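You operate a simulated robot arm through the tools that you are given. There is no shell and no other tool. Be economical: measure what you need, move in short steps, check, and stop when the job is done.

The job below is to be done with a simulated two-armed robot. You get a single attempt, and the scene is never put back.

JOB
Plug the green lead into its socket on door A, press its pin home and test it.
Fine: switch the door test box off before plugging; the pin is the bottom grey one; switch on till it shows All good, then off again. All else on door A and in the long tray stays as it is, and the door stays clamped.
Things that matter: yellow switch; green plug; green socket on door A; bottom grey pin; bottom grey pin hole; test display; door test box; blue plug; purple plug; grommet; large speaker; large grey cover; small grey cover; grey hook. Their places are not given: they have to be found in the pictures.

The check looks at the end state, three seconds after you hand in, the way a careful person would. Anything else that was tipped, shoved, dropped, spilled or broken makes it a failure.

ROBOT AND FRAMES
Two 7-joint arms with fingered hands on one trunk that stands fixed in place. Base frame: the origin is at the foot of the trunk, x ahead of it, y to its left, z up. Readings come in mm, rad, newtons and seconds.
The left shoulder is at [68, 167, 1590], the right one opposite. With the tool pointing down near the work surface each hand reaches from about 100 to 900 mm from the base axis, measured 20 degrees to its own side. Payload 5 kg a hand.
Tool frame (each hand has its own): the origin (TCP) lies between the finger pads and is the grasp point; the fingertips stand 43 mm ahead of it; z points along the fingers, y is the line along which they close. The gripper opens to 144 mm. The gripper's body begins 50 mm behind the TCP. The gripper is a hand of 5 fingers: y runs from the thumb to the fingers, the wrist lies at [-21, -124, -221] in the tool frame, and closing takes about 1.5 s.
Orientation is told as [roll, pitch, yaw] about the base's x, y, z axes, in that order, counted from this pose: with the fingers straight down and the wrist toward the robot, the tool's x, y and z point along [0, 1, 0], [1, 0, 0] and [0, 0, -1] of the base frame.

CONTROLS
- The arms move only by the tool drive_tool. It takes "left_commands", "right_commands" or both (then of equal length, played together; a hand with none holds still); each is a list of rows, each a list of 3 entries, a list of its own where there are three numbers: the finger opening in mm, from 0 to 144, then the shift along the tool's x, y, z in mm, then the turn, a rotation vector about the tool's x, y, z in rad. In form: [[fingers, [tx, ty, tz], [rx, ry, rz]], ...]. A call has 1 to 12 rows; each row shifts and turns the commanded pose from where the row before left it, along the tool's axes as they then stand. Each row takes 0.2 s and may step no farther than 50 mm and 0.15 rad from the row before; otherwise, or with a gripper value out of range, the whole call is refused. A pose out of reach is approached as far as the arm can. The call stops where the force on the tool passes 90 N (or 10 N more than at its start, if that is more) or the arm is blocked; 0.2 s more then pass. Each finger travels about 45 mm/s and halts on what it meets, pressing with about 24 N; the grip force reading is that of the motor and also rises with nothing between the fingers. The clock runs only during rows and for 0.2 s after the last one: add rows that do not move to give the fingers time. It gives the time, the measured TCP pose, the force on the tool (base axes), the opening and the grip force at its end, in the units of the frame above (readings bear some noise).
- Cameras (640 x 400 px; columns grow to the right, rows downward): "scene" is now at [110.1, -48.7, 1815.2]; the picture's right is [-0.50, -0.86, -0.00], its down [-0.60, 0.35, -0.72] and it looks along [0.62, -0.36, -0.70] (base axes); focal length 266 px, centre (320, 200). "left" rides on the left gripper at [-86, -109, -167] in its tool frame; the picture's right is [-0.80, -0.28, 0.53], its down [0.54, -0.73, 0.42] and it looks along [0.27, 0.63, 0.73] (tool axes); focal length 275 px, centre (320, 200). "right" rides on the right gripper at [86, -109, -168] in its tool frame; the picture's right is [-0.80, 0.28, -0.53], its down [-0.54, -0.73, 0.42] and it looks along [-0.27, 0.63, 0.73] (tool axes); focal length 275 px, centre (320, 200).
- snapshot(camera): a new picture of that camera. The clock stands still meanwhile.
- move_column(by): slides the trunk up (or, below 0, down) by that many mm; the arms and the scene camera ride with it, the base frame stays. It gives what a move gives, with no picture.
- set_grasp(shape, hand): the hand has 5 fingers and takes this shape, open, in about a second: jaw (thumb against the fingers, like two jaws); tri (thumb and two fingers); tip (a fingertip pinch); poke (one finger out to press); point (the index stretched); flat (the hand flat); cup (the hand cupped); fist (a fist). The gripper value then closes the fingers along that shape, each until it touches; the sizes above hold for jaw. It gives what a move gives, with no picture.
- turn_head(pan, tilt): turns the head with the scene camera to pan (to the left, within 1.501 rad either way) and tilt (down, from -0.506 to 1.204), counted from straight ahead of the robot. It gives what a move gives.
- pixel_to_xyz(camera, pixels): for up to 12 pixels [column, row] of the newest picture of that camera ("zoom" is the newest enlarged one), the place [x, y, z] in the base frame of the surface seen there, good to about 3 mm, but the place of the scene camera against the robot may be out by one fixed shift of up to 12 mm in any direction. The clock stands still meanwhile.
- close_up(camera, box): a new picture of the part [left, top, right, bottom] of that camera's present view, enlarged. The clock stands still meanwhile.
- sign_off(): hands the job in; it is judged then, once.

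Go step by step. Measure first, check grasps and placings, and put right what went wrong. The budget is 80 turns and 56 pictures, counting those below and the enlarged ones. Unless the task says otherwise, let go and move clear before handing in, and close with one line.

The tools are called after "Request:" as name(argument=value, ...) on one line, values as JSON. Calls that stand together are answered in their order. drive_tool: Moves the arms, as the interface text tells. Its arguments: {"type":"object","properties":{"left_commands":{"type":"array","items":{"type":"array"}},"right_commands":{"type":"array","items":{"type":"array"}}},"required":[]} The other tools are called the same way: move_column (by) slides the trunk up or down; set_grasp (shape, hand) gives the hand a shape; turn_head (pan, tilt) turns the head that bears the scene camera; snapshot (camera) takes a picture; pixel_to_xyz (camera, pixels) gives the place of the surface under pixels of a picture; close_up (camera, box) takes an enlarged picture of a part of a camera's view; sign_off () hands the job in.

At the start:

```text
time: 0.0
left_tool_pos: [618.3, 93.9, 1305.5]
left_tool_rot: [0.209, -0.013, 0.075]
left_contact_force: [-17.6, -25.2, -9.1]
left_width: 138.3
left_grasp_force: 0.1
left_shape: jaw
right_tool_pos: [589.9, -589.6, 1444.0]
right_tool_rot: [0.003, -0.002, 0.0]
right_contact_force: [-0.5, -0.3, 0.0]
right_width: 143.8
right_grasp_force: 0.1
right_shape: jaw
trunk travel left (down, up): [-688.0, 252.0]
head pan, tilt: [-0.525, 0.771]
```

scene: 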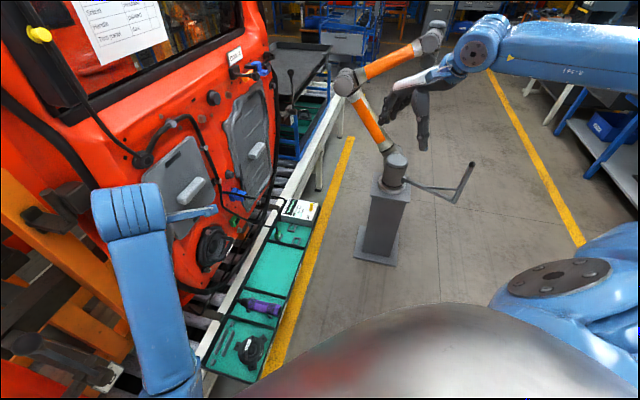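
right: 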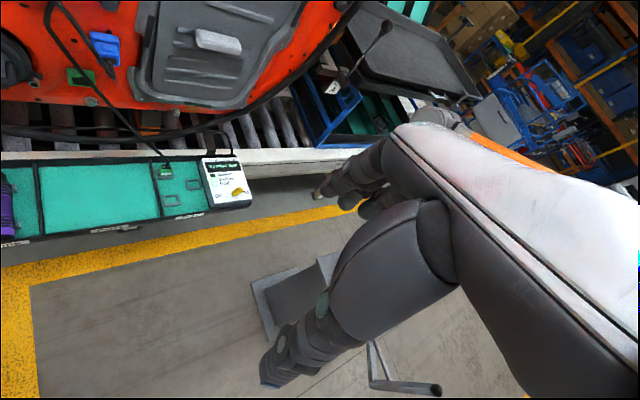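
left: 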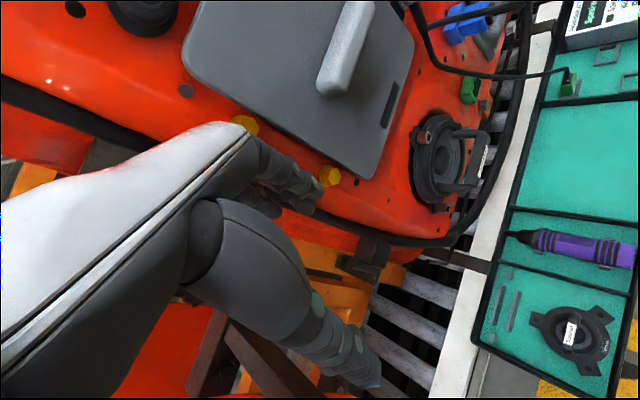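

The left picture shows the left hand near the door by two yellow things (245,125), (330,175), with force on the tool. The right picture shows the green socket (80,75), the blue plug (105,48), the green plug in the tray (165,170) and the test box (225,180). I'll enlarge the views first.

Request:
close_up(camera="right", box=[0, 0, 280, 240])

Request:
close_up(camera="scene", box=[100, 50, 340, 280])

Request:
close_up(camera="left", box=[380, 0, 640, 240])

```text
1.67 times, centred on (140, 120) of right
```

zoom: 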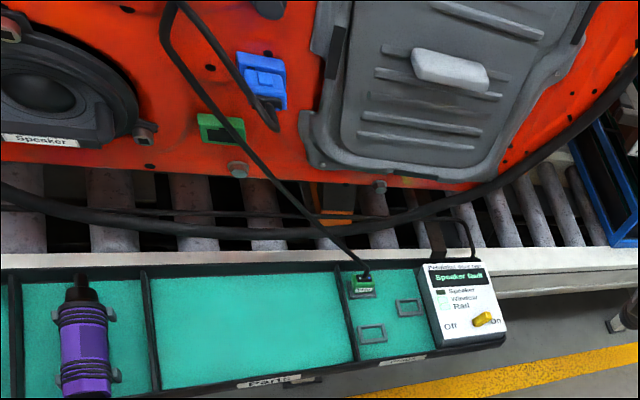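

```text
1.74 times, centred on (220, 165) of scene
```

zoom: 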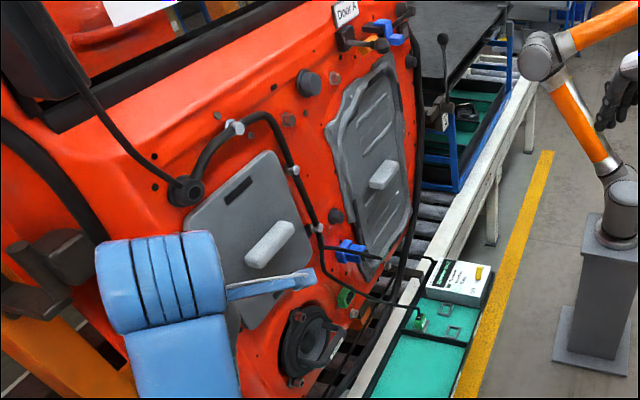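

```text
1.67 times, centred on (510, 120) of left
```

zoom: 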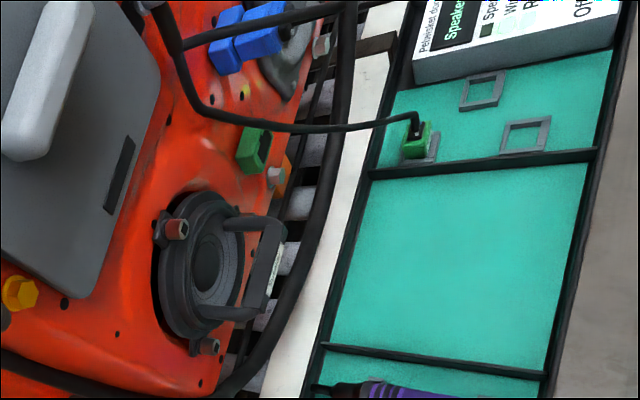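

The display reads "Speaker fault", and the yellow switch stands at On. The lead runs from the door with grey clips to the green plug in the tray. I'll measure the main points in the right and scene views.

Request:
pixel_to_xyz(camera="right", pixels=[[211, 188], [196, 192], [216, 189], [165, 172], [165, 180], [96, 76], [80, 77], [104, 102], [167, 111], [115, 50], [240, 162], [205, 160]])

Request:
pixel_to_xyz(camera="left", pixels=[[470, 90], [484, 88], [492, 105], [567, 75], [570, 90], [465, 25], [438, 0], [575, 68], [540, 75], [470, 75], [485, 102], [472, 98]])

Request:
pixel_to_xyz(camera="scene", pixels=[[189, 123], [211, 144], [219, 166], [226, 161], [228, 192], [256, 216], [280, 181], [217, 97], [254, 222], [232, 197], [258, 169], [185, 134]])

Request:
close_up(camera="scene", box=[170, 110, 330, 240])

Request:
close_up(camera="right", box=[30, 0, 150, 110])

```text
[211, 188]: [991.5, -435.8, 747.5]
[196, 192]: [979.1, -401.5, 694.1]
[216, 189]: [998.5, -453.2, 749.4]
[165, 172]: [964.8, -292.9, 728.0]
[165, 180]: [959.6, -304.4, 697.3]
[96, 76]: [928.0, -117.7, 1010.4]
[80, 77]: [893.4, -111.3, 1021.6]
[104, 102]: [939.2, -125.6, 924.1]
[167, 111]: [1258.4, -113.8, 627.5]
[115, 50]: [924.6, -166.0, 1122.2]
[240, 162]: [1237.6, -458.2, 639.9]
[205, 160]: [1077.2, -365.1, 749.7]
```

```text
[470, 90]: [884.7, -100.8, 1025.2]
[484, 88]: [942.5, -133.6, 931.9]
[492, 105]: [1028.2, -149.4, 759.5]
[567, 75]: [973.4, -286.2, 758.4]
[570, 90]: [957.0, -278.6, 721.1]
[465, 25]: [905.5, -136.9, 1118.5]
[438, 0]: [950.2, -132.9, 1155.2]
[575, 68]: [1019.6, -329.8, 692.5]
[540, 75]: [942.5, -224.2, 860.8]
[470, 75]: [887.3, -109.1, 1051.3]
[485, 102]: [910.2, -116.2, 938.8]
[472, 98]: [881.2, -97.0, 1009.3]
```

```text
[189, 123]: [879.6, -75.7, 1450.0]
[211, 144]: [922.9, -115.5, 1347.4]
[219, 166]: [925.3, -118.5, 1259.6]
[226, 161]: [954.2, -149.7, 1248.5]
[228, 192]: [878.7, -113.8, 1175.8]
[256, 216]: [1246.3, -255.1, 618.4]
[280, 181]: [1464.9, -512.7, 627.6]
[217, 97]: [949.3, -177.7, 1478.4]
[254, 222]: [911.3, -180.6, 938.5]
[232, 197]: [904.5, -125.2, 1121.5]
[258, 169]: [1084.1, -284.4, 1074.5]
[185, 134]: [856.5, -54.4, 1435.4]
```

```text
3.08 times, centred on (250, 175) of scene
```

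zoom: 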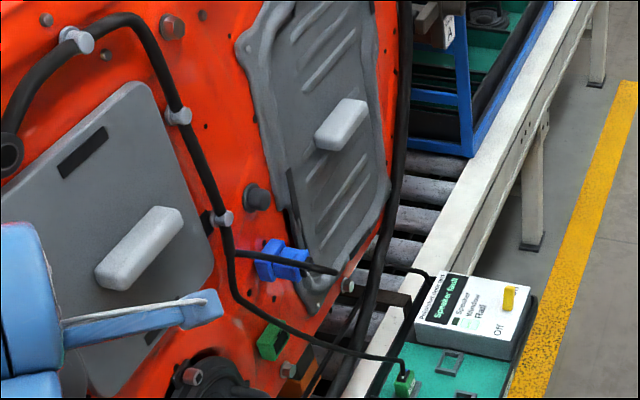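

```text
3.64 times, centred on (90, 55) of right
```

zoom: 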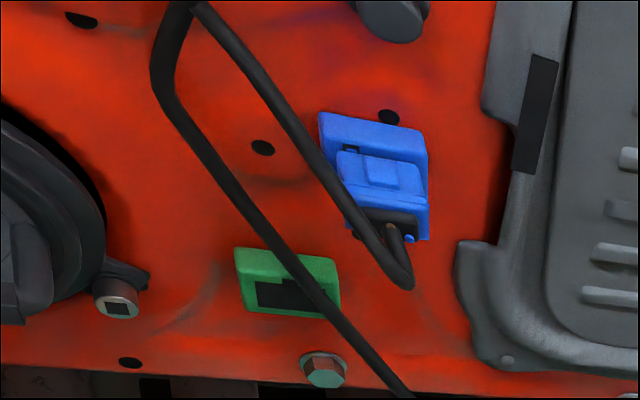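

The lead has three grey pins; the bottom one is at about scene (218,180), with a dark hole beside it. I need the door plane and the pin geometry, so I'll measure door points and enlarge the pin area.

Request:
pixel_to_xyz(camera="zoom", pixels=[[265, 145], [265, 40], [380, 355], [220, 280], [130, 365], [270, 265], [320, 370], [125, 363], [420, 190], [210, 270], [250, 350], [380, 330]])

Request:
close_up(camera="scene", box=[195, 155, 275, 205])

Request:
turn_head(pan=-0.1, tilt=0.7)

Request:
snapshot(camera="scene")

```text
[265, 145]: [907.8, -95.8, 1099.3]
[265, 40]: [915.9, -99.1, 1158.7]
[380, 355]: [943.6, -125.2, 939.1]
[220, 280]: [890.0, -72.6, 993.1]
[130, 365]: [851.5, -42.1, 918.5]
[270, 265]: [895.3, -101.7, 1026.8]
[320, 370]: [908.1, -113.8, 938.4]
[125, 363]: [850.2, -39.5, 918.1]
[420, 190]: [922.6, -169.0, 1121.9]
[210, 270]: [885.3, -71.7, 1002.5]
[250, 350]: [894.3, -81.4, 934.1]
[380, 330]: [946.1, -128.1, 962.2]
```

```text
8.00 times, centred on (235, 180) of scene
```

zoom: 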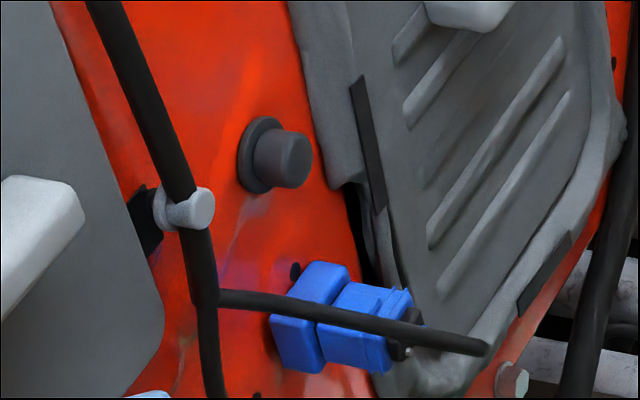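

```text
time: 0.9
left_tool_pos: [617.2, 93.3, 1306.3]
left_tool_rot: [0.211, -0.015, 0.074]
left_contact_force: [-17.2, -26.1, -6.7]
left_width: 138.4
left_grasp_force: 0.0
left_shape: jaw
right_tool_pos: [589.6, -590.6, 1443.5]
right_tool_rot: [0.004, -0.002, 0.001]
right_contact_force: [0.4, 0.0, -0.2]
right_width: 143.7
right_grasp_force: 0.0
right_shape: jaw
trunk travel left (down, up): [-688.0, 252.0]
head pan, tilt: [-0.099, 0.7]
```

```text
46 pictures are left
```

scene: 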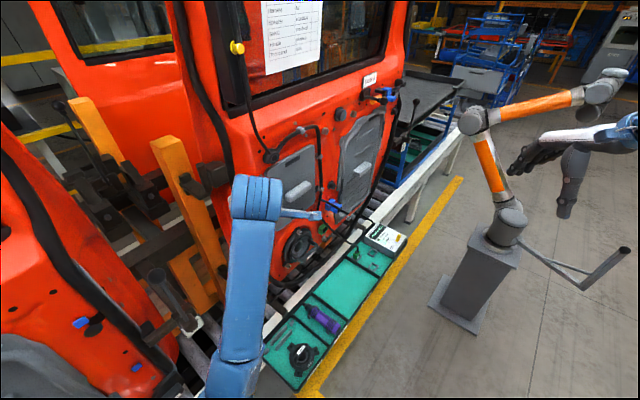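

The left arm reads a steady force of about 30 N, so it touches something. I'll measure the pale bar at scene (300,213) and enlarge it, and enlarge the left camera around the hand.

Request:
pixel_to_xyz(camera="scene", pixels=[[300, 213], [316, 215], [285, 210], [255, 200], [270, 200], [245, 290], [302, 190], [335, 203], [240, 250], [280, 130]])

Request:
pixel_to_xyz(camera="left", pixels=[[300, 190], [280, 150], [120, 200], [245, 125], [330, 175], [365, 260], [240, 250], [360, 370], [200, 100], [300, 80], [220, 160], [380, 190]])

Request:
close_up(camera="scene", box=[200, 150, 360, 250])

Request:
close_up(camera="left", box=[140, 80, 460, 300])

```text
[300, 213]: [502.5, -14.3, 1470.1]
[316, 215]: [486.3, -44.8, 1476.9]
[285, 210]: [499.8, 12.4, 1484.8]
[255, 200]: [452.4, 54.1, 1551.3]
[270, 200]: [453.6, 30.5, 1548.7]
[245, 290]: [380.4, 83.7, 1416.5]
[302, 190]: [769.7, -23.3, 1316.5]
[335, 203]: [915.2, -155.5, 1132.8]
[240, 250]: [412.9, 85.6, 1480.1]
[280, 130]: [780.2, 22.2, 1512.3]
```

```text
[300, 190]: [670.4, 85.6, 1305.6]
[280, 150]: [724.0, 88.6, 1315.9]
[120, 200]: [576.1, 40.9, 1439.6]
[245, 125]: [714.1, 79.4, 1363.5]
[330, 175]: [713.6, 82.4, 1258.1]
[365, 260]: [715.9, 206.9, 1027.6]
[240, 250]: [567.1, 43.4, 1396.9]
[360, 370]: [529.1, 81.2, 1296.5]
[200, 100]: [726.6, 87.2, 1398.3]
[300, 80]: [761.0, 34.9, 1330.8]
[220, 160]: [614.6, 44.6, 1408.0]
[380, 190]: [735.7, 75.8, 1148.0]
```

```text
4.00 times, centred on (280, 200) of scene
```

zoom: 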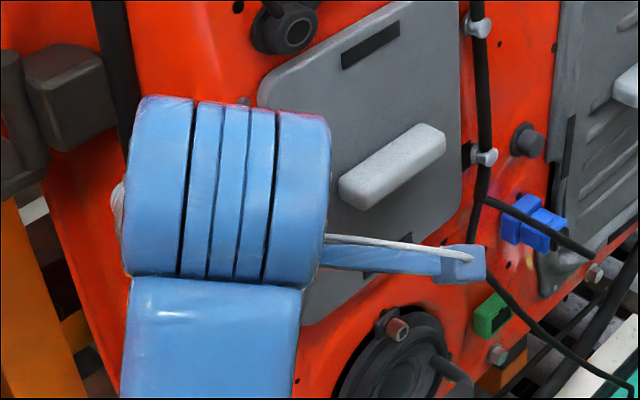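

```text
1.82 times, centred on (300, 190) of left
```

zoom: 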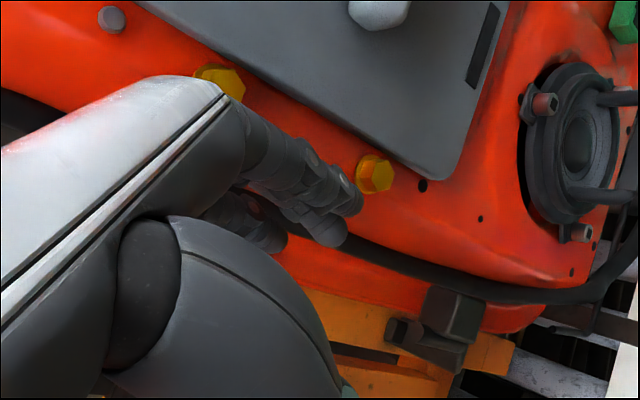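

The left fingers rest against the door at about (724,88,1316), and the door plane faces roughly (-0.68,-0.73,0). I'll draw the left hand straight back from the door.

Request:
drive_tool(left_commands=[[138, [-15, -20, 0], [0, 0, 0]], [138, [-20, -40, 0], [0, 0, 0]], [138, [0, -45, 0], [0, 0, 0]], [138, [0, -45, 0], [0, 0, 0]], [138, [0, 0, 0], [0, 0, 0]]])

```text
time: 1.6
left_tool_pos: [592.6, 102.4, 1379.9]
left_tool_rot: [0.297, -0.225, 0.107]
left_contact_force: [-0.5, 0.0, -0.6]
left_width: 138.0
left_grasp_force: 0.1
left_shape: jaw
right_tool_pos: [588.5, -588.9, 1445.9]
right_tool_rot: [0.001, 0.0, -0.003]
right_contact_force: [-0.6, -0.5, -1.0]
right_width: 143.7
right_grasp_force: 0.1
right_shape: jaw
trunk travel left (down, up): [-688.0, 252.0]
head pan, tilt: [-0.099, 0.7]
stopped in row 3 (left hand): the arm was blocked; the commanded pose is now the measured one
```

The left arm was blocked on the way back, but its force is now zero. I'll check the left camera and the scene.

Request:
snapshot(camera="left")

Request:
snapshot(camera="scene")

```text
43 pictures are left
```

left: 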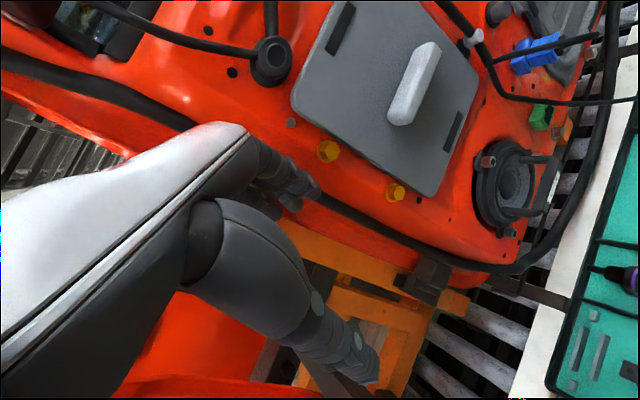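

```text
42 pictures are left
```

scene: 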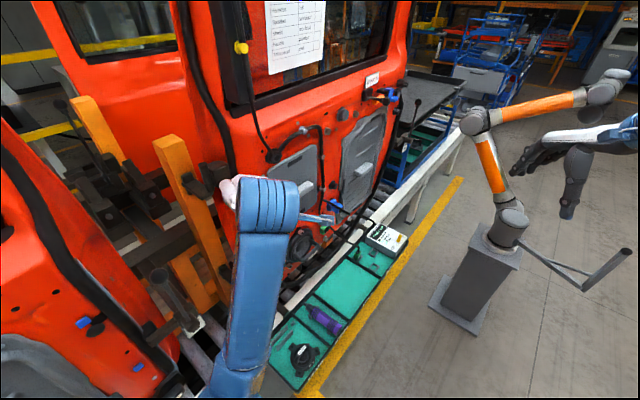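

The left hand is now off the door. I'll lift it and try to bring it a bit closer to the robot.

Request:
drive_tool(left_commands=[[138, [0, 0, -30], [0, 0, 0]], [138, [-20, 0, -40], [0, 0, 0]], [138, [-20, -20, -40], [0, 0, 0]], [138, [-20, -30, -20], [0, 0, 0]], [138, [-20, -30, 0], [0, 0, 0]], [138, [0, 0, 0], [0, 0, 0]]])

```text
time: 2.3
left_tool_pos: [597.6, 135.5, 1407.9]
left_tool_rot: [0.475, -0.246, 0.146]
left_contact_force: [1.5, 0.4, 0.3]
left_width: 138.1
left_grasp_force: 0.1
left_shape: jaw
left hand out of reach, approached as far as the arm can: row 3
right_tool_pos: [592.3, -586.6, 1445.3]
right_tool_rot: [0.002, 0.002, -0.001]
right_contact_force: [0.4, -0.5, 0.3]
right_width: 143.8
right_grasp_force: 0.0
right_shape: jaw
trunk travel left (down, up): [-688.0, 252.0]
head pan, tilt: [-0.099, 0.7]
stopped in row 3 (left hand): the arm was blocked; the commanded pose is now the measured one
```

The arm resists going back at this height. I'll swing it across to -y and slightly down, levelling the roll, which takes it away from the door.

Request:
drive_tool(left_commands=[[138, [-30, 0, 5], [0, -0.1, 0]], [138, [-35, 0, 5], [0.05, -0.12, 0]], [138, [-35, 0, 10], [0.05, -0.12, 0]], [138, [-35, 0, 20], [0.05, -0.1, 0]], [138, [0, 0, 0], [0, 0, 0]]])

```text
time: 3.0
left_tool_pos: [642.4, 154.3, 1390.4]
left_tool_rot: [0.394, -0.3, 0.198]
left_contact_force: [0.3, 0.6, -0.2]
left_width: 137.9
left_grasp_force: 0.1
left_shape: jaw
right_tool_pos: [591.1, -585.4, 1443.7]
right_tool_rot: [0.004, 0.001, 0.001]
right_contact_force: [0.3, -0.6, -0.1]
right_width: 143.7
right_grasp_force: 0.0
right_shape: jaw
trunk travel left (down, up): [-688.0, 252.0]
head pan, tilt: [-0.099, 0.7]
stopped in row 3 (left hand): the arm was blocked; the commanded pose is now the measured one
```

That shift also went wrong, because the arm is folded near its wrist limit. Going up made it worse, so I'll move down and away from the door with pure translation.

Request:
drive_tool(left_commands=[[138, [-27, -26, 8], [0, 0, 0]], [138, [-27, -26, 8], [0, 0, 0]], [138, [-27, -20, 20], [0, 0, 0]], [138, [-20, -10, 35], [0, 0, 0]], [138, [0, 0, 0], [0, 0, 0]]])

```text
time: 3.6
left_tool_pos: [651.9, 149.7, 1436.6]
left_tool_rot: [0.449, -0.508, 0.226]
left_contact_force: [-8.7, 3.4, -0.5]
left_width: 137.8
left_grasp_force: 0.0
left_shape: jaw
right_tool_pos: [588.8, -586.0, 1446.6]
right_tool_rot: [0.0, -0.001, 0.0]
right_contact_force: [0.6, 0.3, -1.0]
right_width: 143.4
right_grasp_force: 0.1
right_shape: jaw
trunk travel left (down, up): [-688.0, 252.0]
head pan, tilt: [-0.099, 0.7]
stopped in row 3 (left hand): the arm was blocked; the commanded pose is now the measured one
```

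The arm folds and pitches instead of retracting. I'll look left to see what room there is around the left arm.

Request:
turn_head(pan=0.5, tilt=0.75)

Request:
snapshot(camera="scene")

Request:
pixel_to_xyz(camera="scene", pixels=[[160, 300], [320, 300], [400, 150], [480, 250], [300, 200], [200, 200], [100, 250], [500, 300], [450, 200], [420, 300], [550, 200], [380, 250]])

```text
time: 4.7
left_tool_pos: [651.9, 149.6, 1435.9]
left_tool_rot: [0.45, -0.511, 0.224]
left_contact_force: [-7.5, 8.2, 1.7]
left_width: 137.7
left_grasp_force: 0.1
left_shape: jaw
right_tool_pos: [589.2, -585.9, 1446.4]
right_tool_rot: [0.001, -0.001, -0.002]
right_contact_force: [0.5, 0.2, 0.6]
right_width: 143.5
right_grasp_force: 0.1
right_shape: jaw
trunk travel left (down, up): [-688.0, 252.0]
head pan, tilt: [0.499, 0.75]
```

```text
41 pictures are left
```

scene: 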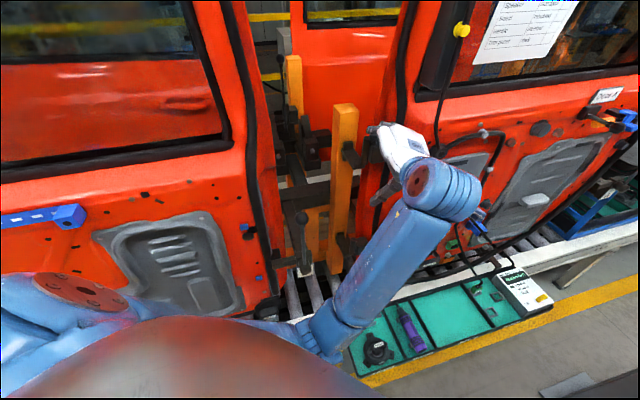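

```text
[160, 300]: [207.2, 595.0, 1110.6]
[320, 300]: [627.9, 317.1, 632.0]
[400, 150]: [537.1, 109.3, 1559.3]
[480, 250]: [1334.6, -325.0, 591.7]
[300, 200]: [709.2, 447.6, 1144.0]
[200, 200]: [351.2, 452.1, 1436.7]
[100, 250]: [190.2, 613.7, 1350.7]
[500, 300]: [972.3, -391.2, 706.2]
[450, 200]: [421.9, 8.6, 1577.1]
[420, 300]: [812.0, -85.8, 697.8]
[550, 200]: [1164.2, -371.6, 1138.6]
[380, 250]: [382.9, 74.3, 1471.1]
```

The elbow hangs low in front of the torso, so pulling back is limited. I'll try a pure sideways move to -y, slightly down, in small steps.

Request:
drive_tool(left_commands=[[138, [-18, -6, -7], [0, 0, 0]], [138, [-18, -6, -7], [0, 0, 0]], [138, [-37, -13, -13], [0, 0, 0]], [138, [0, 0, 0], [0, 0, 0]]])

```text
time: 5.5
left_tool_pos: [660.8, 154.0, 1444.7]
left_tool_rot: [0.612, -0.632, 0.236]
left_contact_force: [-81.3, 34.6, -5.2]
left_width: 138.0
left_grasp_force: 0.0
left_shape: jaw
right_tool_pos: [575.7, -583.3, 1453.1]
right_tool_rot: [-0.004, -0.011, -0.003]
right_contact_force: [0.5, 0.4, -0.6]
right_width: 143.8
right_grasp_force: 0.0
right_shape: jaw
trunk travel left (down, up): [-688.0, 252.0]
head pan, tilt: [0.499, 0.75]
stopped in row 4 (left hand): the arm was blocked; the commanded pose is now the measured one
```

The force has climbed to 88 N, so I must see what the left hand touches before moving again.

Request:
snapshot(camera="left")

Request:
snapshot(camera="scene")

Request:
snapshot(camera="right")

```text
40 pictures are left
```

left: 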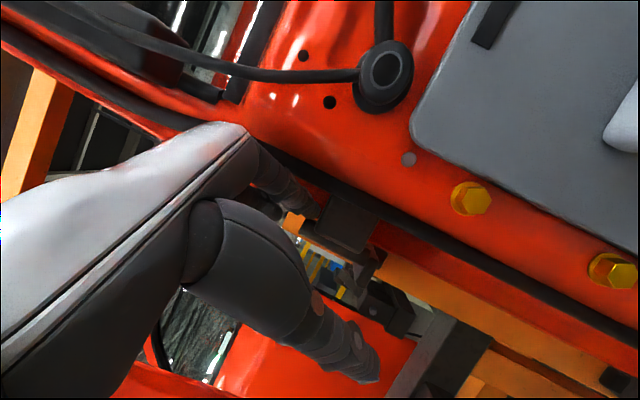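

```text
39 pictures are left
```

scene: 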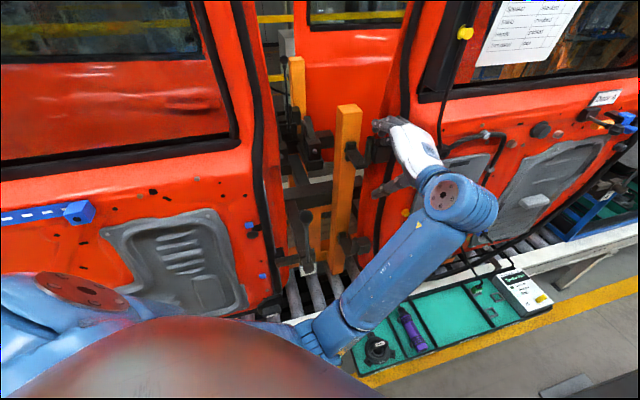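

```text
38 pictures are left
```

right: 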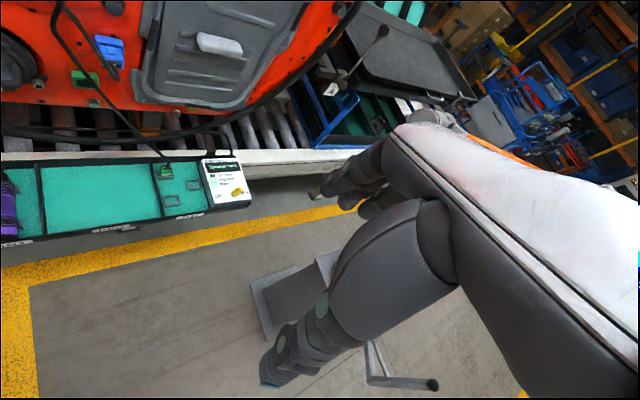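

The left hand has drifted onto the clamp by the door edge. It swings out because the wrist limits are reached, so I'll back out the way it came, turning the hand back down.

Request:
drive_tool(left_commands=[[138, [0, -12, 3], [0.064, -0.06, 0.054]], [138, [-4, -12, 7], [0.064, -0.06, 0.054]], [138, [-4, -12, 8], [0.064, -0.06, 0.054]], [138, [-4, -10, 8], [0.064, -0.06, 0.054]], [138, [0, 0, 0], [0, 0, 0]]])

```text
time: 6.3
left_tool_pos: [663.5, 204.8, 1413.1]
left_tool_rot: [0.636, -0.448, 0.17]
left_contact_force: [-15.5, -7.1, -1.6]
left_width: 135.0
left_grasp_force: 0.1
left_shape: jaw
right_tool_pos: [589.0, -587.6, 1444.2]
right_tool_rot: [0.002, -0.003, 0.002]
right_contact_force: [0.2, -0.5, 0.2]
right_width: 144.0
right_grasp_force: 0.1
right_shape: jaw
trunk travel left (down, up): [-688.0, 252.0]
head pan, tilt: [0.499, 0.75]
stopped in row 4 (left hand): the arm was blocked; the commanded pose is now the measured one
```

The hand moved sideways instead, to y=205. I'll look again before doing anything more.

Request:
close_up(camera="scene", box=[260, 70, 540, 370])

Request:
snapshot(camera="left")

Request:
pixel_to_xyz(camera="left", pixels=[[310, 200], [360, 370], [280, 180], [350, 215], [300, 225], [420, 160]])

```text
1.33 times, centred on (400, 220) of scene
```

zoom: 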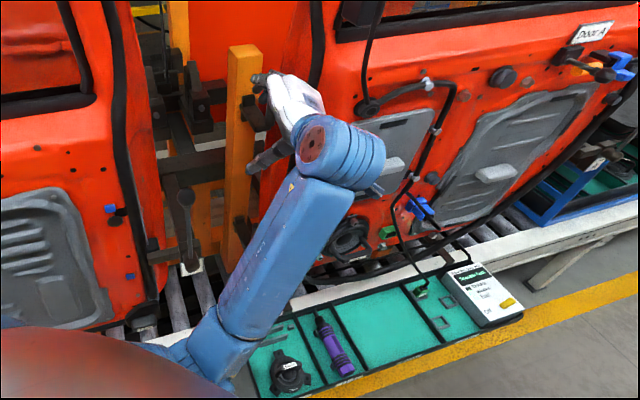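

```text
36 pictures are left
```

left: 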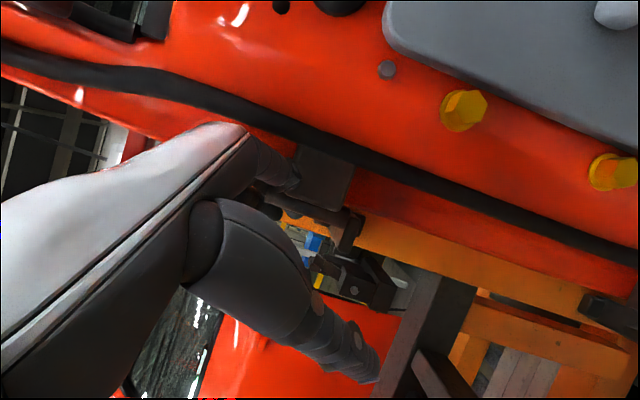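

```text
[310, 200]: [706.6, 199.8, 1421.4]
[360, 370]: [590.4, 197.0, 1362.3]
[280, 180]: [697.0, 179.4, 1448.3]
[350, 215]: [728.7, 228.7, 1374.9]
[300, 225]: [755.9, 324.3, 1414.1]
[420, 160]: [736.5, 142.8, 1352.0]
```

The geometry shows why it sticks: the left wrist is about 455 mm from its shoulder, which looks like the elbow's folding limit. The wrist has to go down to come back. I'll step back off the clamp and down a little.

Request:
drive_tool(left_commands=[[135, [-4, -12, 7], [0, 0, 0]], [135, [-4, -12, 7], [0, 0, 0]], [135, [0, 0, 0], [0, 0, 0]]])

```text
time: 7.1
left_tool_pos: [665.2, 227.1, 1426.1]
left_tool_rot: [0.666, -0.525, 0.173]
left_contact_force: [0.2, 0.8, -1.1]
left_width: 135.1
left_grasp_force: 0.1
left_shape: jaw
right_tool_pos: [589.9, -584.9, 1446.0]
right_tool_rot: [0.0, 0.002, 0.001]
right_contact_force: [-0.4, 0.0, -0.4]
right_width: 143.9
right_grasp_force: 0.0
right_shape: jaw
trunk travel left (down, up): [-688.0, 252.0]
head pan, tilt: [0.499, 0.75]
```

The force is zero now. I'll hold a few rows to see where the arm settles.

Request:
drive_tool(left_commands=[[135, [0, 0, 0], [0, 0, 0]], [135, [0, 0, 0], [0, 0, 0]], [135, [0, 0, 0], [0, 0, 0]]])

```text
time: 7.9
left_tool_pos: [666.0, 226.9, 1423.9]
left_tool_rot: [0.669, -0.518, 0.174]
left_contact_force: [0.2, 0.8, -0.4]
left_width: 135.2
left_grasp_force: 0.0
left_shape: jaw
right_tool_pos: [590.7, -586.2, 1445.2]
right_tool_rot: [0.002, -0.001, 0.001]
right_contact_force: [1.1, 0.4, 0.3]
right_width: 143.8
right_grasp_force: 0.1
right_shape: jaw
trunk travel left (down, up): [-688.0, 252.0]
head pan, tilt: [0.499, 0.75]
```

Left force is zero and the open fingers make the hand extend about 60 mm further toward the clamp. Making a fist will pull them in.

Request:
set_grasp(shape="fist", hand="left")

Request:
snapshot(camera="left")

```text
time: 8.8
left_tool_pos: [664.3, 227.9, 1421.4]
left_tool_rot: [0.673, -0.514, 0.17]
left_contact_force: [1.0, 0.5, 0.4]
left_width: 0.0
left_grasp_force: 0.0
left_shape: fist
right_tool_pos: [590.2, -586.9, 1444.2]
right_tool_rot: [0.0, 0.0, 0.001]
right_contact_force: [0.7, 0.2, -0.2]
right_width: 143.8
right_grasp_force: 0.1
right_shape: jaw
trunk travel left (down, up): [-688.0, 252.0]
head pan, tilt: [0.499, 0.75]
```

```text
35 pictures are left
```

left: 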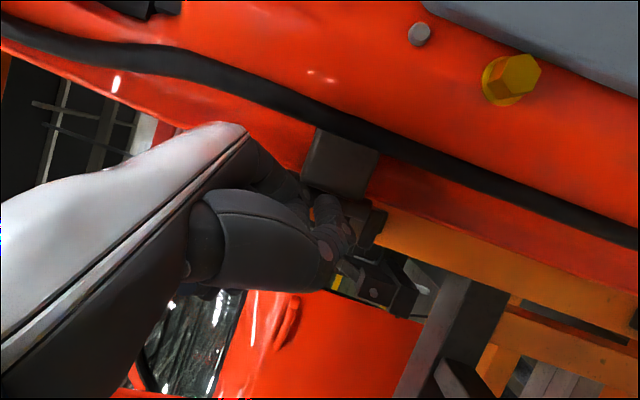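

The hand is compact now. I'll carry the wrist to -y while rolling the fingers back, in small steps.

Request:
drive_tool(left_commands=[[0, [-14, -3, -13], [0, 0, 0]], [0, [-30, -3, -12], [0, -0.07, 0]], [0, [-30, -3, -10], [0, -0.07, 0]], [0, [0, 0, 0], [0, 0, 0]]])

```text
time: 9.5
left_tool_pos: [682.0, 220.2, 1427.4]
left_tool_rot: [0.734, -0.571, 0.141]
left_contact_force: [0.0, 0.0, -0.3]
left_width: 0.0
left_grasp_force: 0.1
left_shape: fist
right_tool_pos: [590.4, -585.2, 1445.0]
right_tool_rot: [0.002, 0.001, 0.002]
right_contact_force: [0.5, -0.4, -0.7]
right_width: 144.0
right_grasp_force: 0.0
right_shape: jaw
trunk travel left (down, up): [-688.0, 252.0]
head pan, tilt: [0.499, 0.75]
stopped in row 3 (left hand): the arm was blocked; the commanded pose is now the measured one
```

The wrist drifts and the hand keeps tipping up. I need to know whether the elbow is against the torso, so I'll look down at it.

Request:
turn_head(pan=0.3, tilt=1.2)

Request:
snapshot(camera="scene")

Request:
pixel_to_xyz(camera="scene", pixels=[[320, 200], [380, 150], [300, 250], [250, 280], [200, 300], [330, 320], [420, 120], [280, 220], [230, 230], [350, 250], [150, 250], [300, 180]])

```text
time: 10.4
left_tool_pos: [681.6, 221.2, 1428.4]
left_tool_rot: [0.733, -0.572, 0.142]
left_contact_force: [0.2, 0.5, 0.5]
left_width: 0.0
left_grasp_force: 0.1
left_shape: fist
right_tool_pos: [590.2, -586.2, 1445.6]
right_tool_rot: [0.0, 0.0, -0.001]
right_contact_force: [-0.2, 0.0, -0.2]
right_width: 143.5
right_grasp_force: 0.1
right_shape: jaw
trunk travel left (down, up): [-688.0, 252.0]
head pan, tilt: [0.3, 1.201]
```

```text
34 pictures are left
```

scene: 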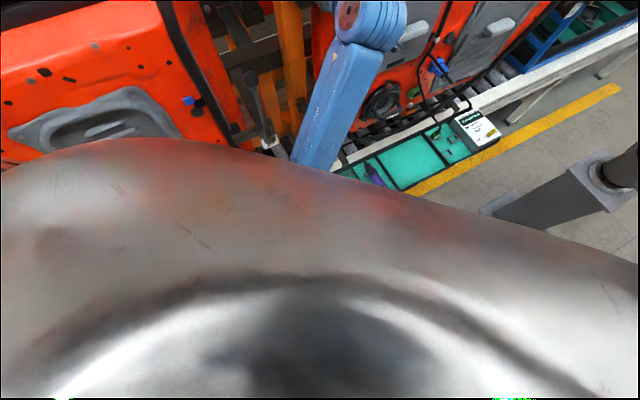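

```text
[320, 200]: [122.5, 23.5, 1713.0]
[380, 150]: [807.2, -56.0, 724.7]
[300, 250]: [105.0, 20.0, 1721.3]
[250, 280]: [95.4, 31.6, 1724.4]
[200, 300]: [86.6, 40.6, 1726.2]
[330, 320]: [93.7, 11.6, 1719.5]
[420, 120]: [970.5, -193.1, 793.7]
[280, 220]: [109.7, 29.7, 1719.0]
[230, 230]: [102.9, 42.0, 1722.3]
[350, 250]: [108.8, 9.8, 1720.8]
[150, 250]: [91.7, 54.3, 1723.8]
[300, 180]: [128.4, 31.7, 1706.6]
```

The forearm stands nearly upright just in front of the chest. The hand frees itself by rolling outward and up about the wrist, which also pulls it back from the door edge, so I'll follow that way.

Request:
drive_tool(left_commands=[[0, [22, 0, -2], [0, 0.1, 0]], [0, [22, 0, -2], [0, 0.1, 0]], [0, [22, 0, -2], [0, 0.1, 0]], [0, [0, 0, 0], [0, 0, 0]]])

```text
time: 11.4
left_tool_pos: [648.2, 265.2, 1472.5]
left_tool_rot: [1.066, -0.576, 0.133]
left_contact_force: [-0.3, -0.6, 1.0]
left_width: 0.1
left_grasp_force: 0.0
left_shape: fist
right_tool_pos: [589.8, -586.9, 1444.7]
right_tool_rot: [0.0, 0.001, 0.0]
right_contact_force: [-0.4, 0.2, 0.5]
right_width: 143.7
right_grasp_force: 0.0
right_shape: jaw
trunk travel left (down, up): [-688.0, 252.0]
head pan, tilt: [0.3, 1.201]
```

That tracked exactly, at x=648 and clear. Now I'll try translating the arm back and to -y with this orientation.

Request:
drive_tool(left_commands=[[0, [-10, -21, -21], [0, 0, 0]], [0, [-10, -21, -21], [0, 0, 0]], [0, [0, 0, 0], [0, 0, 0]]])

```text
time: 12.1
left_tool_pos: [632.0, 246.1, 1516.6]
left_tool_rot: [1.182, -0.706, 0.103]
left_contact_force: [-0.5, -0.3, 0.1]
left_width: 0.1
left_grasp_force: 0.1
left_shape: fist
right_tool_pos: [590.2, -585.1, 1445.1]
right_tool_rot: [0.002, 0.0, -0.001]
right_contact_force: [-0.7, -0.3, 0.4]
right_width: 143.8
right_grasp_force: 0.1
right_shape: jaw
trunk travel left (down, up): [-688.0, 252.0]
head pan, tilt: [0.3, 1.201]
stopped in row 3 (left hand): the arm was blocked; the commanded pose is now the measured one
```

It translated partly and turned again the same way, still free of contact. I'll turn the hand further, roll and pitch together, about the wrist.

Request:
drive_tool(left_commands=[[0, [29, 4, -5], [-0.03, 0.08, -0.095]], [0, [29, 4, -5], [-0.025, 0.08, -0.095]], [0, [29, 3, -5], [-0.015, 0.08, -0.095]], [0, [29, 1, -4], [-0.01, 0.08, -0.095]], [0, [0, 0, 0], [0, 0, 0]]])

```text
time: 13.3
left_tool_pos: [551.6, 249.5, 1599.8]
left_tool_rot: [1.48, -1.094, 0.127]
left_contact_force: [-0.7, 0.1, 0.4]
left_width: 0.0
left_grasp_force: 0.0
left_shape: fist
right_tool_pos: [590.6, -587.0, 1445.3]
right_tool_rot: [0.001, -0.001, -0.001]
right_contact_force: [0.3, -0.3, -0.3]
right_width: 144.1
right_grasp_force: 0.0
right_shape: jaw
trunk travel left (down, up): [-688.0, 252.0]
head pan, tilt: [0.3, 1.201]
```

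The left hand now points left at (552,250,1600), and its whole extent stays at about x≤580, well clear of the door and clamps. I'll lower the trunk in stages.

Request:
turn_head(pan=0.3, tilt=0.75)

Request:
move_column(by=-120)

Request:
snapshot(camera="scene")

```text
time: 14.2
left_tool_pos: [551.4, 250.3, 1601.4]
left_tool_rot: [1.481, -1.093, 0.126]
left_contact_force: [0.1, 0.2, -0.2]
left_width: 0.0
left_grasp_force: 0.1
left_shape: fist
right_tool_pos: [589.5, -586.2, 1443.6]
right_tool_rot: [0.0, 0.0, -0.001]
right_contact_force: [-1.2, -0.2, 0.7]
right_width: 143.6
right_grasp_force: 0.1
right_shape: jaw
trunk travel left (down, up): [-688.0, 252.0]
head pan, tilt: [0.3, 0.75]
```

```text
time: 15.7
left_tool_pos: [552.3, 250.5, 1481.1]
left_tool_rot: [1.48, -1.096, 0.125]
left_contact_force: [-0.4, -0.8, -0.4]
left_width: 0.3
left_grasp_force: 0.0
left_shape: fist
right_tool_pos: [590.5, -585.4, 1325.9]
right_tool_rot: [0.0, 0.0, 0.0]
right_contact_force: [0.0, -0.3, 0.2]
right_width: 144.0
right_grasp_force: 0.0
right_shape: jaw
trunk travel left (down, up): [-568.0, 372.0]
head pan, tilt: [0.3, 0.75]
```

```text
33 pictures are left
```

scene: 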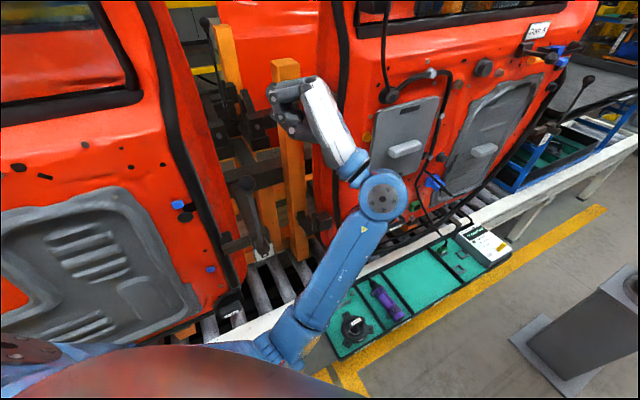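

The hand is clear so far. I'll measure the clamp parts beneath and beside it before lowering more.

Request:
pixel_to_xyz(camera="scene", pixels=[[247, 185], [262, 140], [235, 245], [262, 245], [310, 220], [330, 225], [290, 180], [290, 95], [275, 125], [335, 115], [300, 350], [250, 345]])

```text
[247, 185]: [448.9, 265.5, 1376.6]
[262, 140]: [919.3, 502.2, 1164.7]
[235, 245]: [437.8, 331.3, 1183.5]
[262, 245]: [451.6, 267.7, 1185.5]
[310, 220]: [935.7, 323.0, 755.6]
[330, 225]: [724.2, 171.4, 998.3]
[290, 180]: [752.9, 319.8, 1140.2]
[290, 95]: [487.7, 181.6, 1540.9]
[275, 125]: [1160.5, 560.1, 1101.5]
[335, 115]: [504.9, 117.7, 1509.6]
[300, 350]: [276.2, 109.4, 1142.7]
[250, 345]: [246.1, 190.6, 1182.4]
```

A black lever stands at about (450,267), with its top near z=1380, right under the hand's path. I'll tip the hand upward about the wrist so it stays to the right of that lever.

Request:
drive_tool(left_commands=[[0, [13.3, 24.4, -15], [-0.111, 0.057, -0.006]], [0, [13.3, 24.4, -15], [-0.111, 0.057, -0.006]], [0, [13.3, 24.4, -15], [-0.111, 0.057, -0.006]], [0, [13.3, 24.4, -15], [-0.111, 0.057, -0.006]], [0, [13.3, 24.4, -15], [-0.111, 0.057, -0.006]], [0, [13.3, 24.4, -15], [-0.111, 0.057, -0.006]], [0, [0, 0, 0], [0, 0, 0]]])

```text
time: 17.3
left_tool_pos: [552.3, 121.9, 1614.8]
left_tool_rot: [2.686, -0.762, -0.892]
left_contact_force: [0.0, 0.4, -1.3]
left_width: 0.0
left_grasp_force: 0.1
left_shape: fist
right_tool_pos: [589.8, -586.1, 1324.9]
right_tool_rot: [0.001, -0.001, 0.001]
right_contact_force: [0.2, -0.3, 0.8]
right_width: 143.8
right_grasp_force: 0.1
right_shape: jaw
trunk travel left (down, up): [-568.0, 372.0]
head pan, tilt: [0.3, 0.75]
```

The hand tracked to (552,122,1615), well clear of the lever. Now I'll lower the trunk further.

Request:
move_column(by=-230)

Request:
turn_head(pan=-0.35, tilt=0.65)

Request:
snapshot(camera="scene")

Request:
snapshot(camera="right")

```text
time: 19.7
left_tool_pos: [551.5, 122.4, 1381.8]
left_tool_rot: [2.686, -0.761, -0.891]
left_contact_force: [-0.2, 0.0, 0.4]
left_width: 0.0
left_grasp_force: 0.0
left_shape: fist
right_tool_pos: [590.3, -586.4, 1095.3]
right_tool_rot: [0.0, 0.0, 0.0]
right_contact_force: [-0.3, 0.5, 0.5]
right_width: 143.7
right_grasp_force: 0.0
right_shape: jaw
trunk travel left (down, up): [-338.0, 602.0]
head pan, tilt: [0.3, 0.75]
```

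```text
time: 20.8
left_tool_pos: [552.1, 122.5, 1383.0]
left_tool_rot: [2.686, -0.762, -0.892]
left_contact_force: [-0.8, -0.2, 0.4]
left_width: 0.0
left_grasp_force: 0.1
left_shape: fist
right_tool_pos: [590.3, -586.1, 1094.4]
right_tool_rot: [-0.001, -0.001, 0.0]
right_contact_force: [0.3, 0.2, -0.4]
right_width: 143.9
right_grasp_force: 0.0
right_shape: jaw
trunk travel left (down, up): [-338.0, 602.0]
head pan, tilt: [-0.351, 0.649]
```

```text
32 pictures are left
```

scene: 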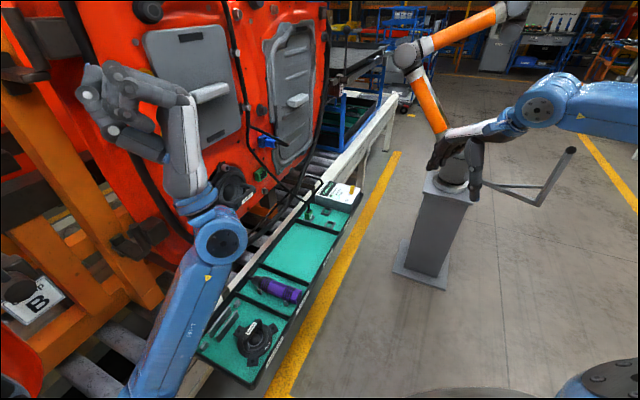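

```text
31 pictures are left
```

right: 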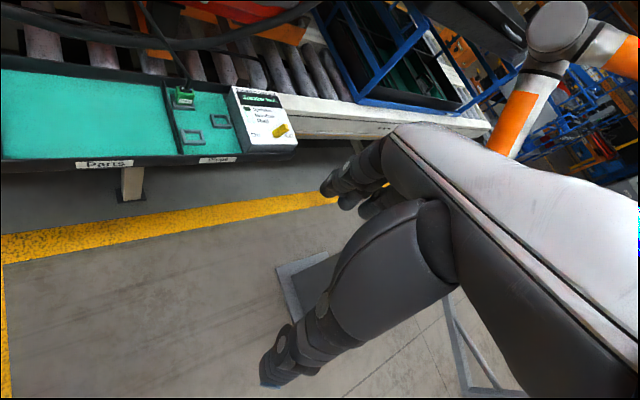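

Everything is clear. I'll enlarge the switch and plug from the right camera and measure them.

Request:
close_up(camera="right", box=[150, 60, 310, 170])

Request:
pixel_to_xyz(camera="zoom", pixels=[[520, 285], [500, 295], [540, 275], [515, 265], [480, 270], [560, 290], [120, 140], [145, 155], [160, 150], [110, 180], [150, 178], [440, 130]])

```text
3.64 times, centred on (230, 115) of right
```

zoom: 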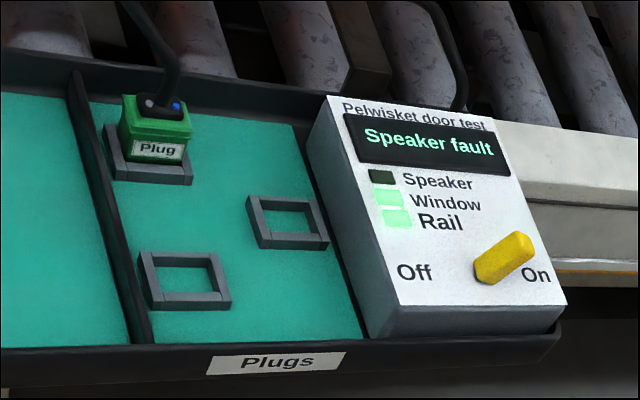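

```text
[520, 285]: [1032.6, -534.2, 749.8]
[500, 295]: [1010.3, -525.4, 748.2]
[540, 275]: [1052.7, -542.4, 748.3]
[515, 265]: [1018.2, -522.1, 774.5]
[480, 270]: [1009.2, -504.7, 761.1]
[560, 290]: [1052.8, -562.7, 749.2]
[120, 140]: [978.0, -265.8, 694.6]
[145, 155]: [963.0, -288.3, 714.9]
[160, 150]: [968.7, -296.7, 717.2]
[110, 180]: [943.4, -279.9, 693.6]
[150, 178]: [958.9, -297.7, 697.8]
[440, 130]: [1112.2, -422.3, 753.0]
```

The lever's tip leans to On at about (1040,-530,770), and Off lies to the left. The green plug stands in its holder at about (965,-290,715). I'll bring the right hand forward with its fingers closed and pitched forward.

Request:
drive_tool(right_commands=[[0, [0, 45, 0], [0, 0, 0]], [0, [0, 45, 0], [0, 0, 0]], [0, [0, 45, 0], [0, 0, 0]], [0, [0, 45, 0], [0, 0, 0]], [0, [0, 45, 0], [0, 0, 0]], [0, [0, 45, 0], [-0.1, 0, 0]], [0, [0, 0, 0], [-0.12, 0, 0]], [0, [0, 0, 10], [-0.12, 0, 0]], [0, [0, 0, 20], [-0.12, 0, 0]], [0, [0, 0, 30], [0, 0, 0.1]], [0, [0, 0, 30], [0, 0, 0.12]], [0, [0, 0, 0], [0, 0, 0.12]]])

Request:
snapshot(camera="right")

```text
time: 23.4
left_tool_pos: [550.3, 123.3, 1382.4]
left_tool_rot: [2.684, -0.763, -0.891]
left_contact_force: [-0.2, -0.1, -0.4]
left_width: 0.2
left_grasp_force: 0.1
left_shape: fist
right_tool_pos: [893.7, -587.7, 1014.9]
right_tool_rot: [0.167, -0.433, -0.377]
right_contact_force: [-1.4, -0.2, -0.4]
right_width: 0.0
right_grasp_force: 23.8
right_shape: jaw
trunk travel left (down, up): [-338.0, 602.0]
head pan, tilt: [-0.351, 0.649]
```

```text
29 pictures are left
```

right: 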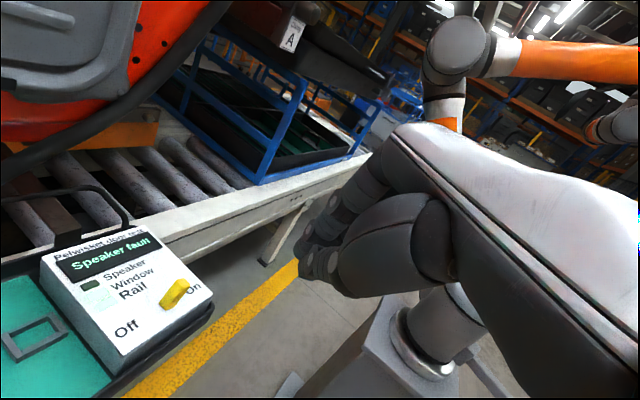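

The switch is well in view. I'll enlarge it and measure the lever and the labels.

Request:
close_up(camera="right", box=[90, 250, 230, 350])

Request:
pixel_to_xyz(camera="right", pixels=[[127, 327], [193, 289], [178, 292], [185, 284], [168, 303], [163, 303], [176, 283], [320, 275], [140, 340], [205, 290], [60, 300], [125, 240]])

```text
4.00 times, centred on (160, 300) of right
```

zoom: 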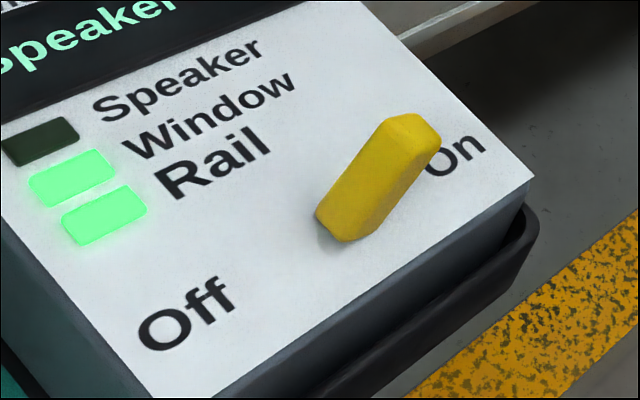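

```text
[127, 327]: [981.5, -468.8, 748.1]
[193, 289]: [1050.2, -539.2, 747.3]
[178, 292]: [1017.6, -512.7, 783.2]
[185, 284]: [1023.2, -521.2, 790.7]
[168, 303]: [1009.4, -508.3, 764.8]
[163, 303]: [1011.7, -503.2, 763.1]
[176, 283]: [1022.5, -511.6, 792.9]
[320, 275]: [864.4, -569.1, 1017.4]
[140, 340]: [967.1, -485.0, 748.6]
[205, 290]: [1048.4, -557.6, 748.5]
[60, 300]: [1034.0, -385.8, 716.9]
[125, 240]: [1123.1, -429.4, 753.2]
```

The lever pivots near (1011,-505,750) with its tip at (1023,-518,794); Off lies along (-0.7,0.71). I'll take the poke shape and measure where the fingertip sits.

Request:
set_grasp(shape="poke", hand="right")

Request:
drive_tool(right_commands=[[0, [0, 0, 0], [0, 0, 0]], [0, [0, 0, 0], [0, 0, 0]], [0, [0, 0, 0], [0, 0, 0]]])

Request:
snapshot(camera="right")

```text
time: 24.2
left_tool_pos: [551.8, 122.0, 1382.2]
left_tool_rot: [2.684, -0.762, -0.891]
left_contact_force: [-0.5, -1.1, 0.5]
left_width: 0.0
left_grasp_force: 0.0
left_shape: fist
right_tool_pos: [895.0, -587.5, 1013.5]
right_tool_rot: [0.165, -0.43, -0.377]
right_contact_force: [-0.3, 0.2, 0.1]
right_width: 0.3
right_grasp_force: 0.0
right_shape: poke
trunk travel left (down, up): [-338.0, 602.0]
head pan, tilt: [-0.351, 0.649]
```

```text
time: 25.1
left_tool_pos: [551.8, 122.8, 1382.0]
left_tool_rot: [2.685, -0.763, -0.891]
left_contact_force: [1.1, 0.3, -0.4]
left_width: 0.0
left_grasp_force: 0.0
left_shape: fist
right_tool_pos: [895.6, -587.3, 1013.2]
right_tool_rot: [0.163, -0.433, -0.378]
right_contact_force: [-0.2, 0.6, 0.8]
right_width: 0.0
right_grasp_force: 0.0
right_shape: poke
trunk travel left (down, up): [-338.0, 602.0]
head pan, tilt: [-0.351, 0.649]
```

```text
27 pictures are left
```

right: 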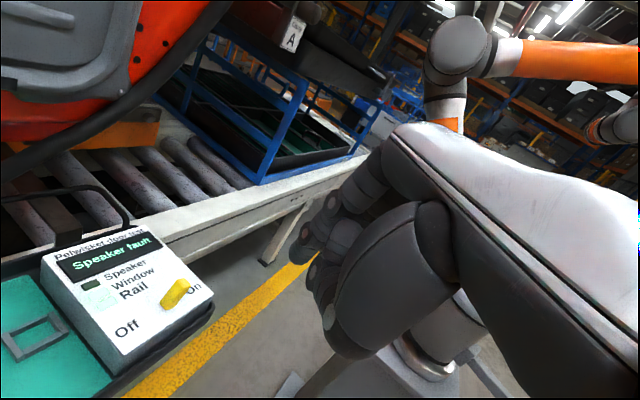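

Fingers value 0 seems to have curled the poking finger. I'll open it and look again.

Request:
drive_tool(right_commands=[[144, [0, 0, 0], [0, 0, 0]], [144, [0, 0, 0], [0, 0, 0]], [144, [0, 0, 0], [0, 0, 0]], [144, [0, 0, 0], [0, 0, 0]], [144, [0, 0, 0], [0, 0, 0]]])

Request:
close_up(camera="right", box=[240, 140, 460, 360])

```text
time: 26.2
left_tool_pos: [551.8, 122.0, 1384.1]
left_tool_rot: [2.686, -0.759, -0.892]
left_contact_force: [0.2, 0.1, 0.0]
left_width: 0.0
left_grasp_force: 0.1
left_shape: fist
right_tool_pos: [895.2, -588.4, 1013.6]
right_tool_rot: [0.163, -0.432, -0.378]
right_contact_force: [0.2, -0.2, -0.7]
right_width: 0.0
right_grasp_force: 0.0
right_shape: poke
trunk travel left (down, up): [-338.0, 602.0]
head pan, tilt: [-0.351, 0.649]
```

```text
1.82 times, centred on (350, 250) of right
```

zoom: 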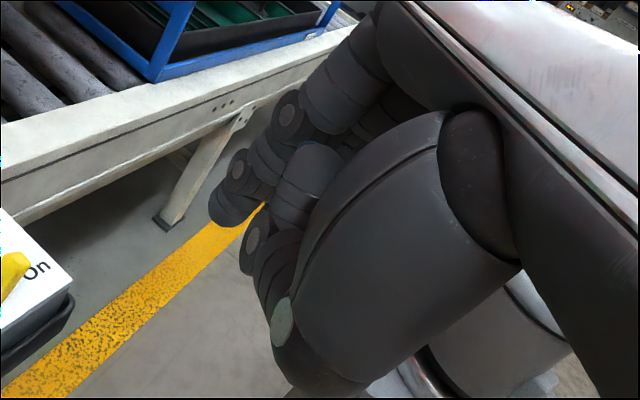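

The poking finger's tip shows at zoom (220,215). I'll measure it.

Request:
pixel_to_xyz(camera="zoom", pixels=[[215, 212], [225, 218], [238, 170], [250, 205], [245, 240], [280, 320], [255, 180], [290, 110]])

```text
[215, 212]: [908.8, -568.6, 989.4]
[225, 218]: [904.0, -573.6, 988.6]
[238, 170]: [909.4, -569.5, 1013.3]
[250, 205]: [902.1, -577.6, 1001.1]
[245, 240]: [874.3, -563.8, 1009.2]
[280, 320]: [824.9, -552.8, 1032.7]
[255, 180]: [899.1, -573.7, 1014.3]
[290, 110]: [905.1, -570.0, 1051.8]
```

The poke tip sticks out only about 20 mm past the knuckles and thumb. I'll try the point shape for a longer finger.

Request:
set_grasp(shape="point", hand="right")

Request:
close_up(camera="right", box=[200, 120, 440, 360])

```text
time: 27.1
left_tool_pos: [550.7, 121.9, 1381.9]
left_tool_rot: [2.685, -0.761, -0.891]
left_contact_force: [-0.6, 0.0, -0.2]
left_width: 0.3
left_grasp_force: 0.2
left_shape: fist
right_tool_pos: [895.8, -587.9, 1012.2]
right_tool_rot: [0.165, -0.433, -0.379]
right_contact_force: [-0.2, 0.4, 1.2]
right_width: 0.0
right_grasp_force: 0.0
right_shape: point
trunk travel left (down, up): [-338.0, 602.0]
head pan, tilt: [-0.351, 0.649]
```

```text
1.67 times, centred on (320, 240) of right
```

zoom: 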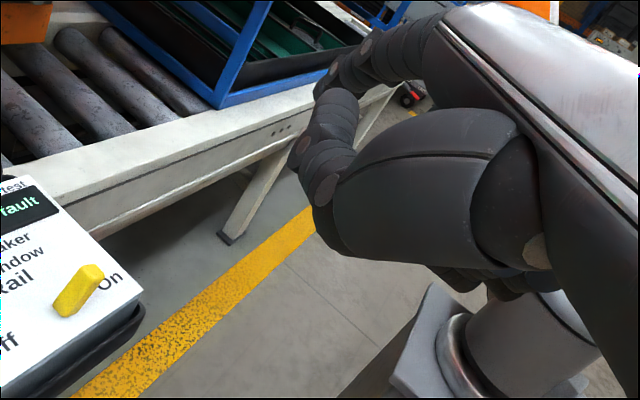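

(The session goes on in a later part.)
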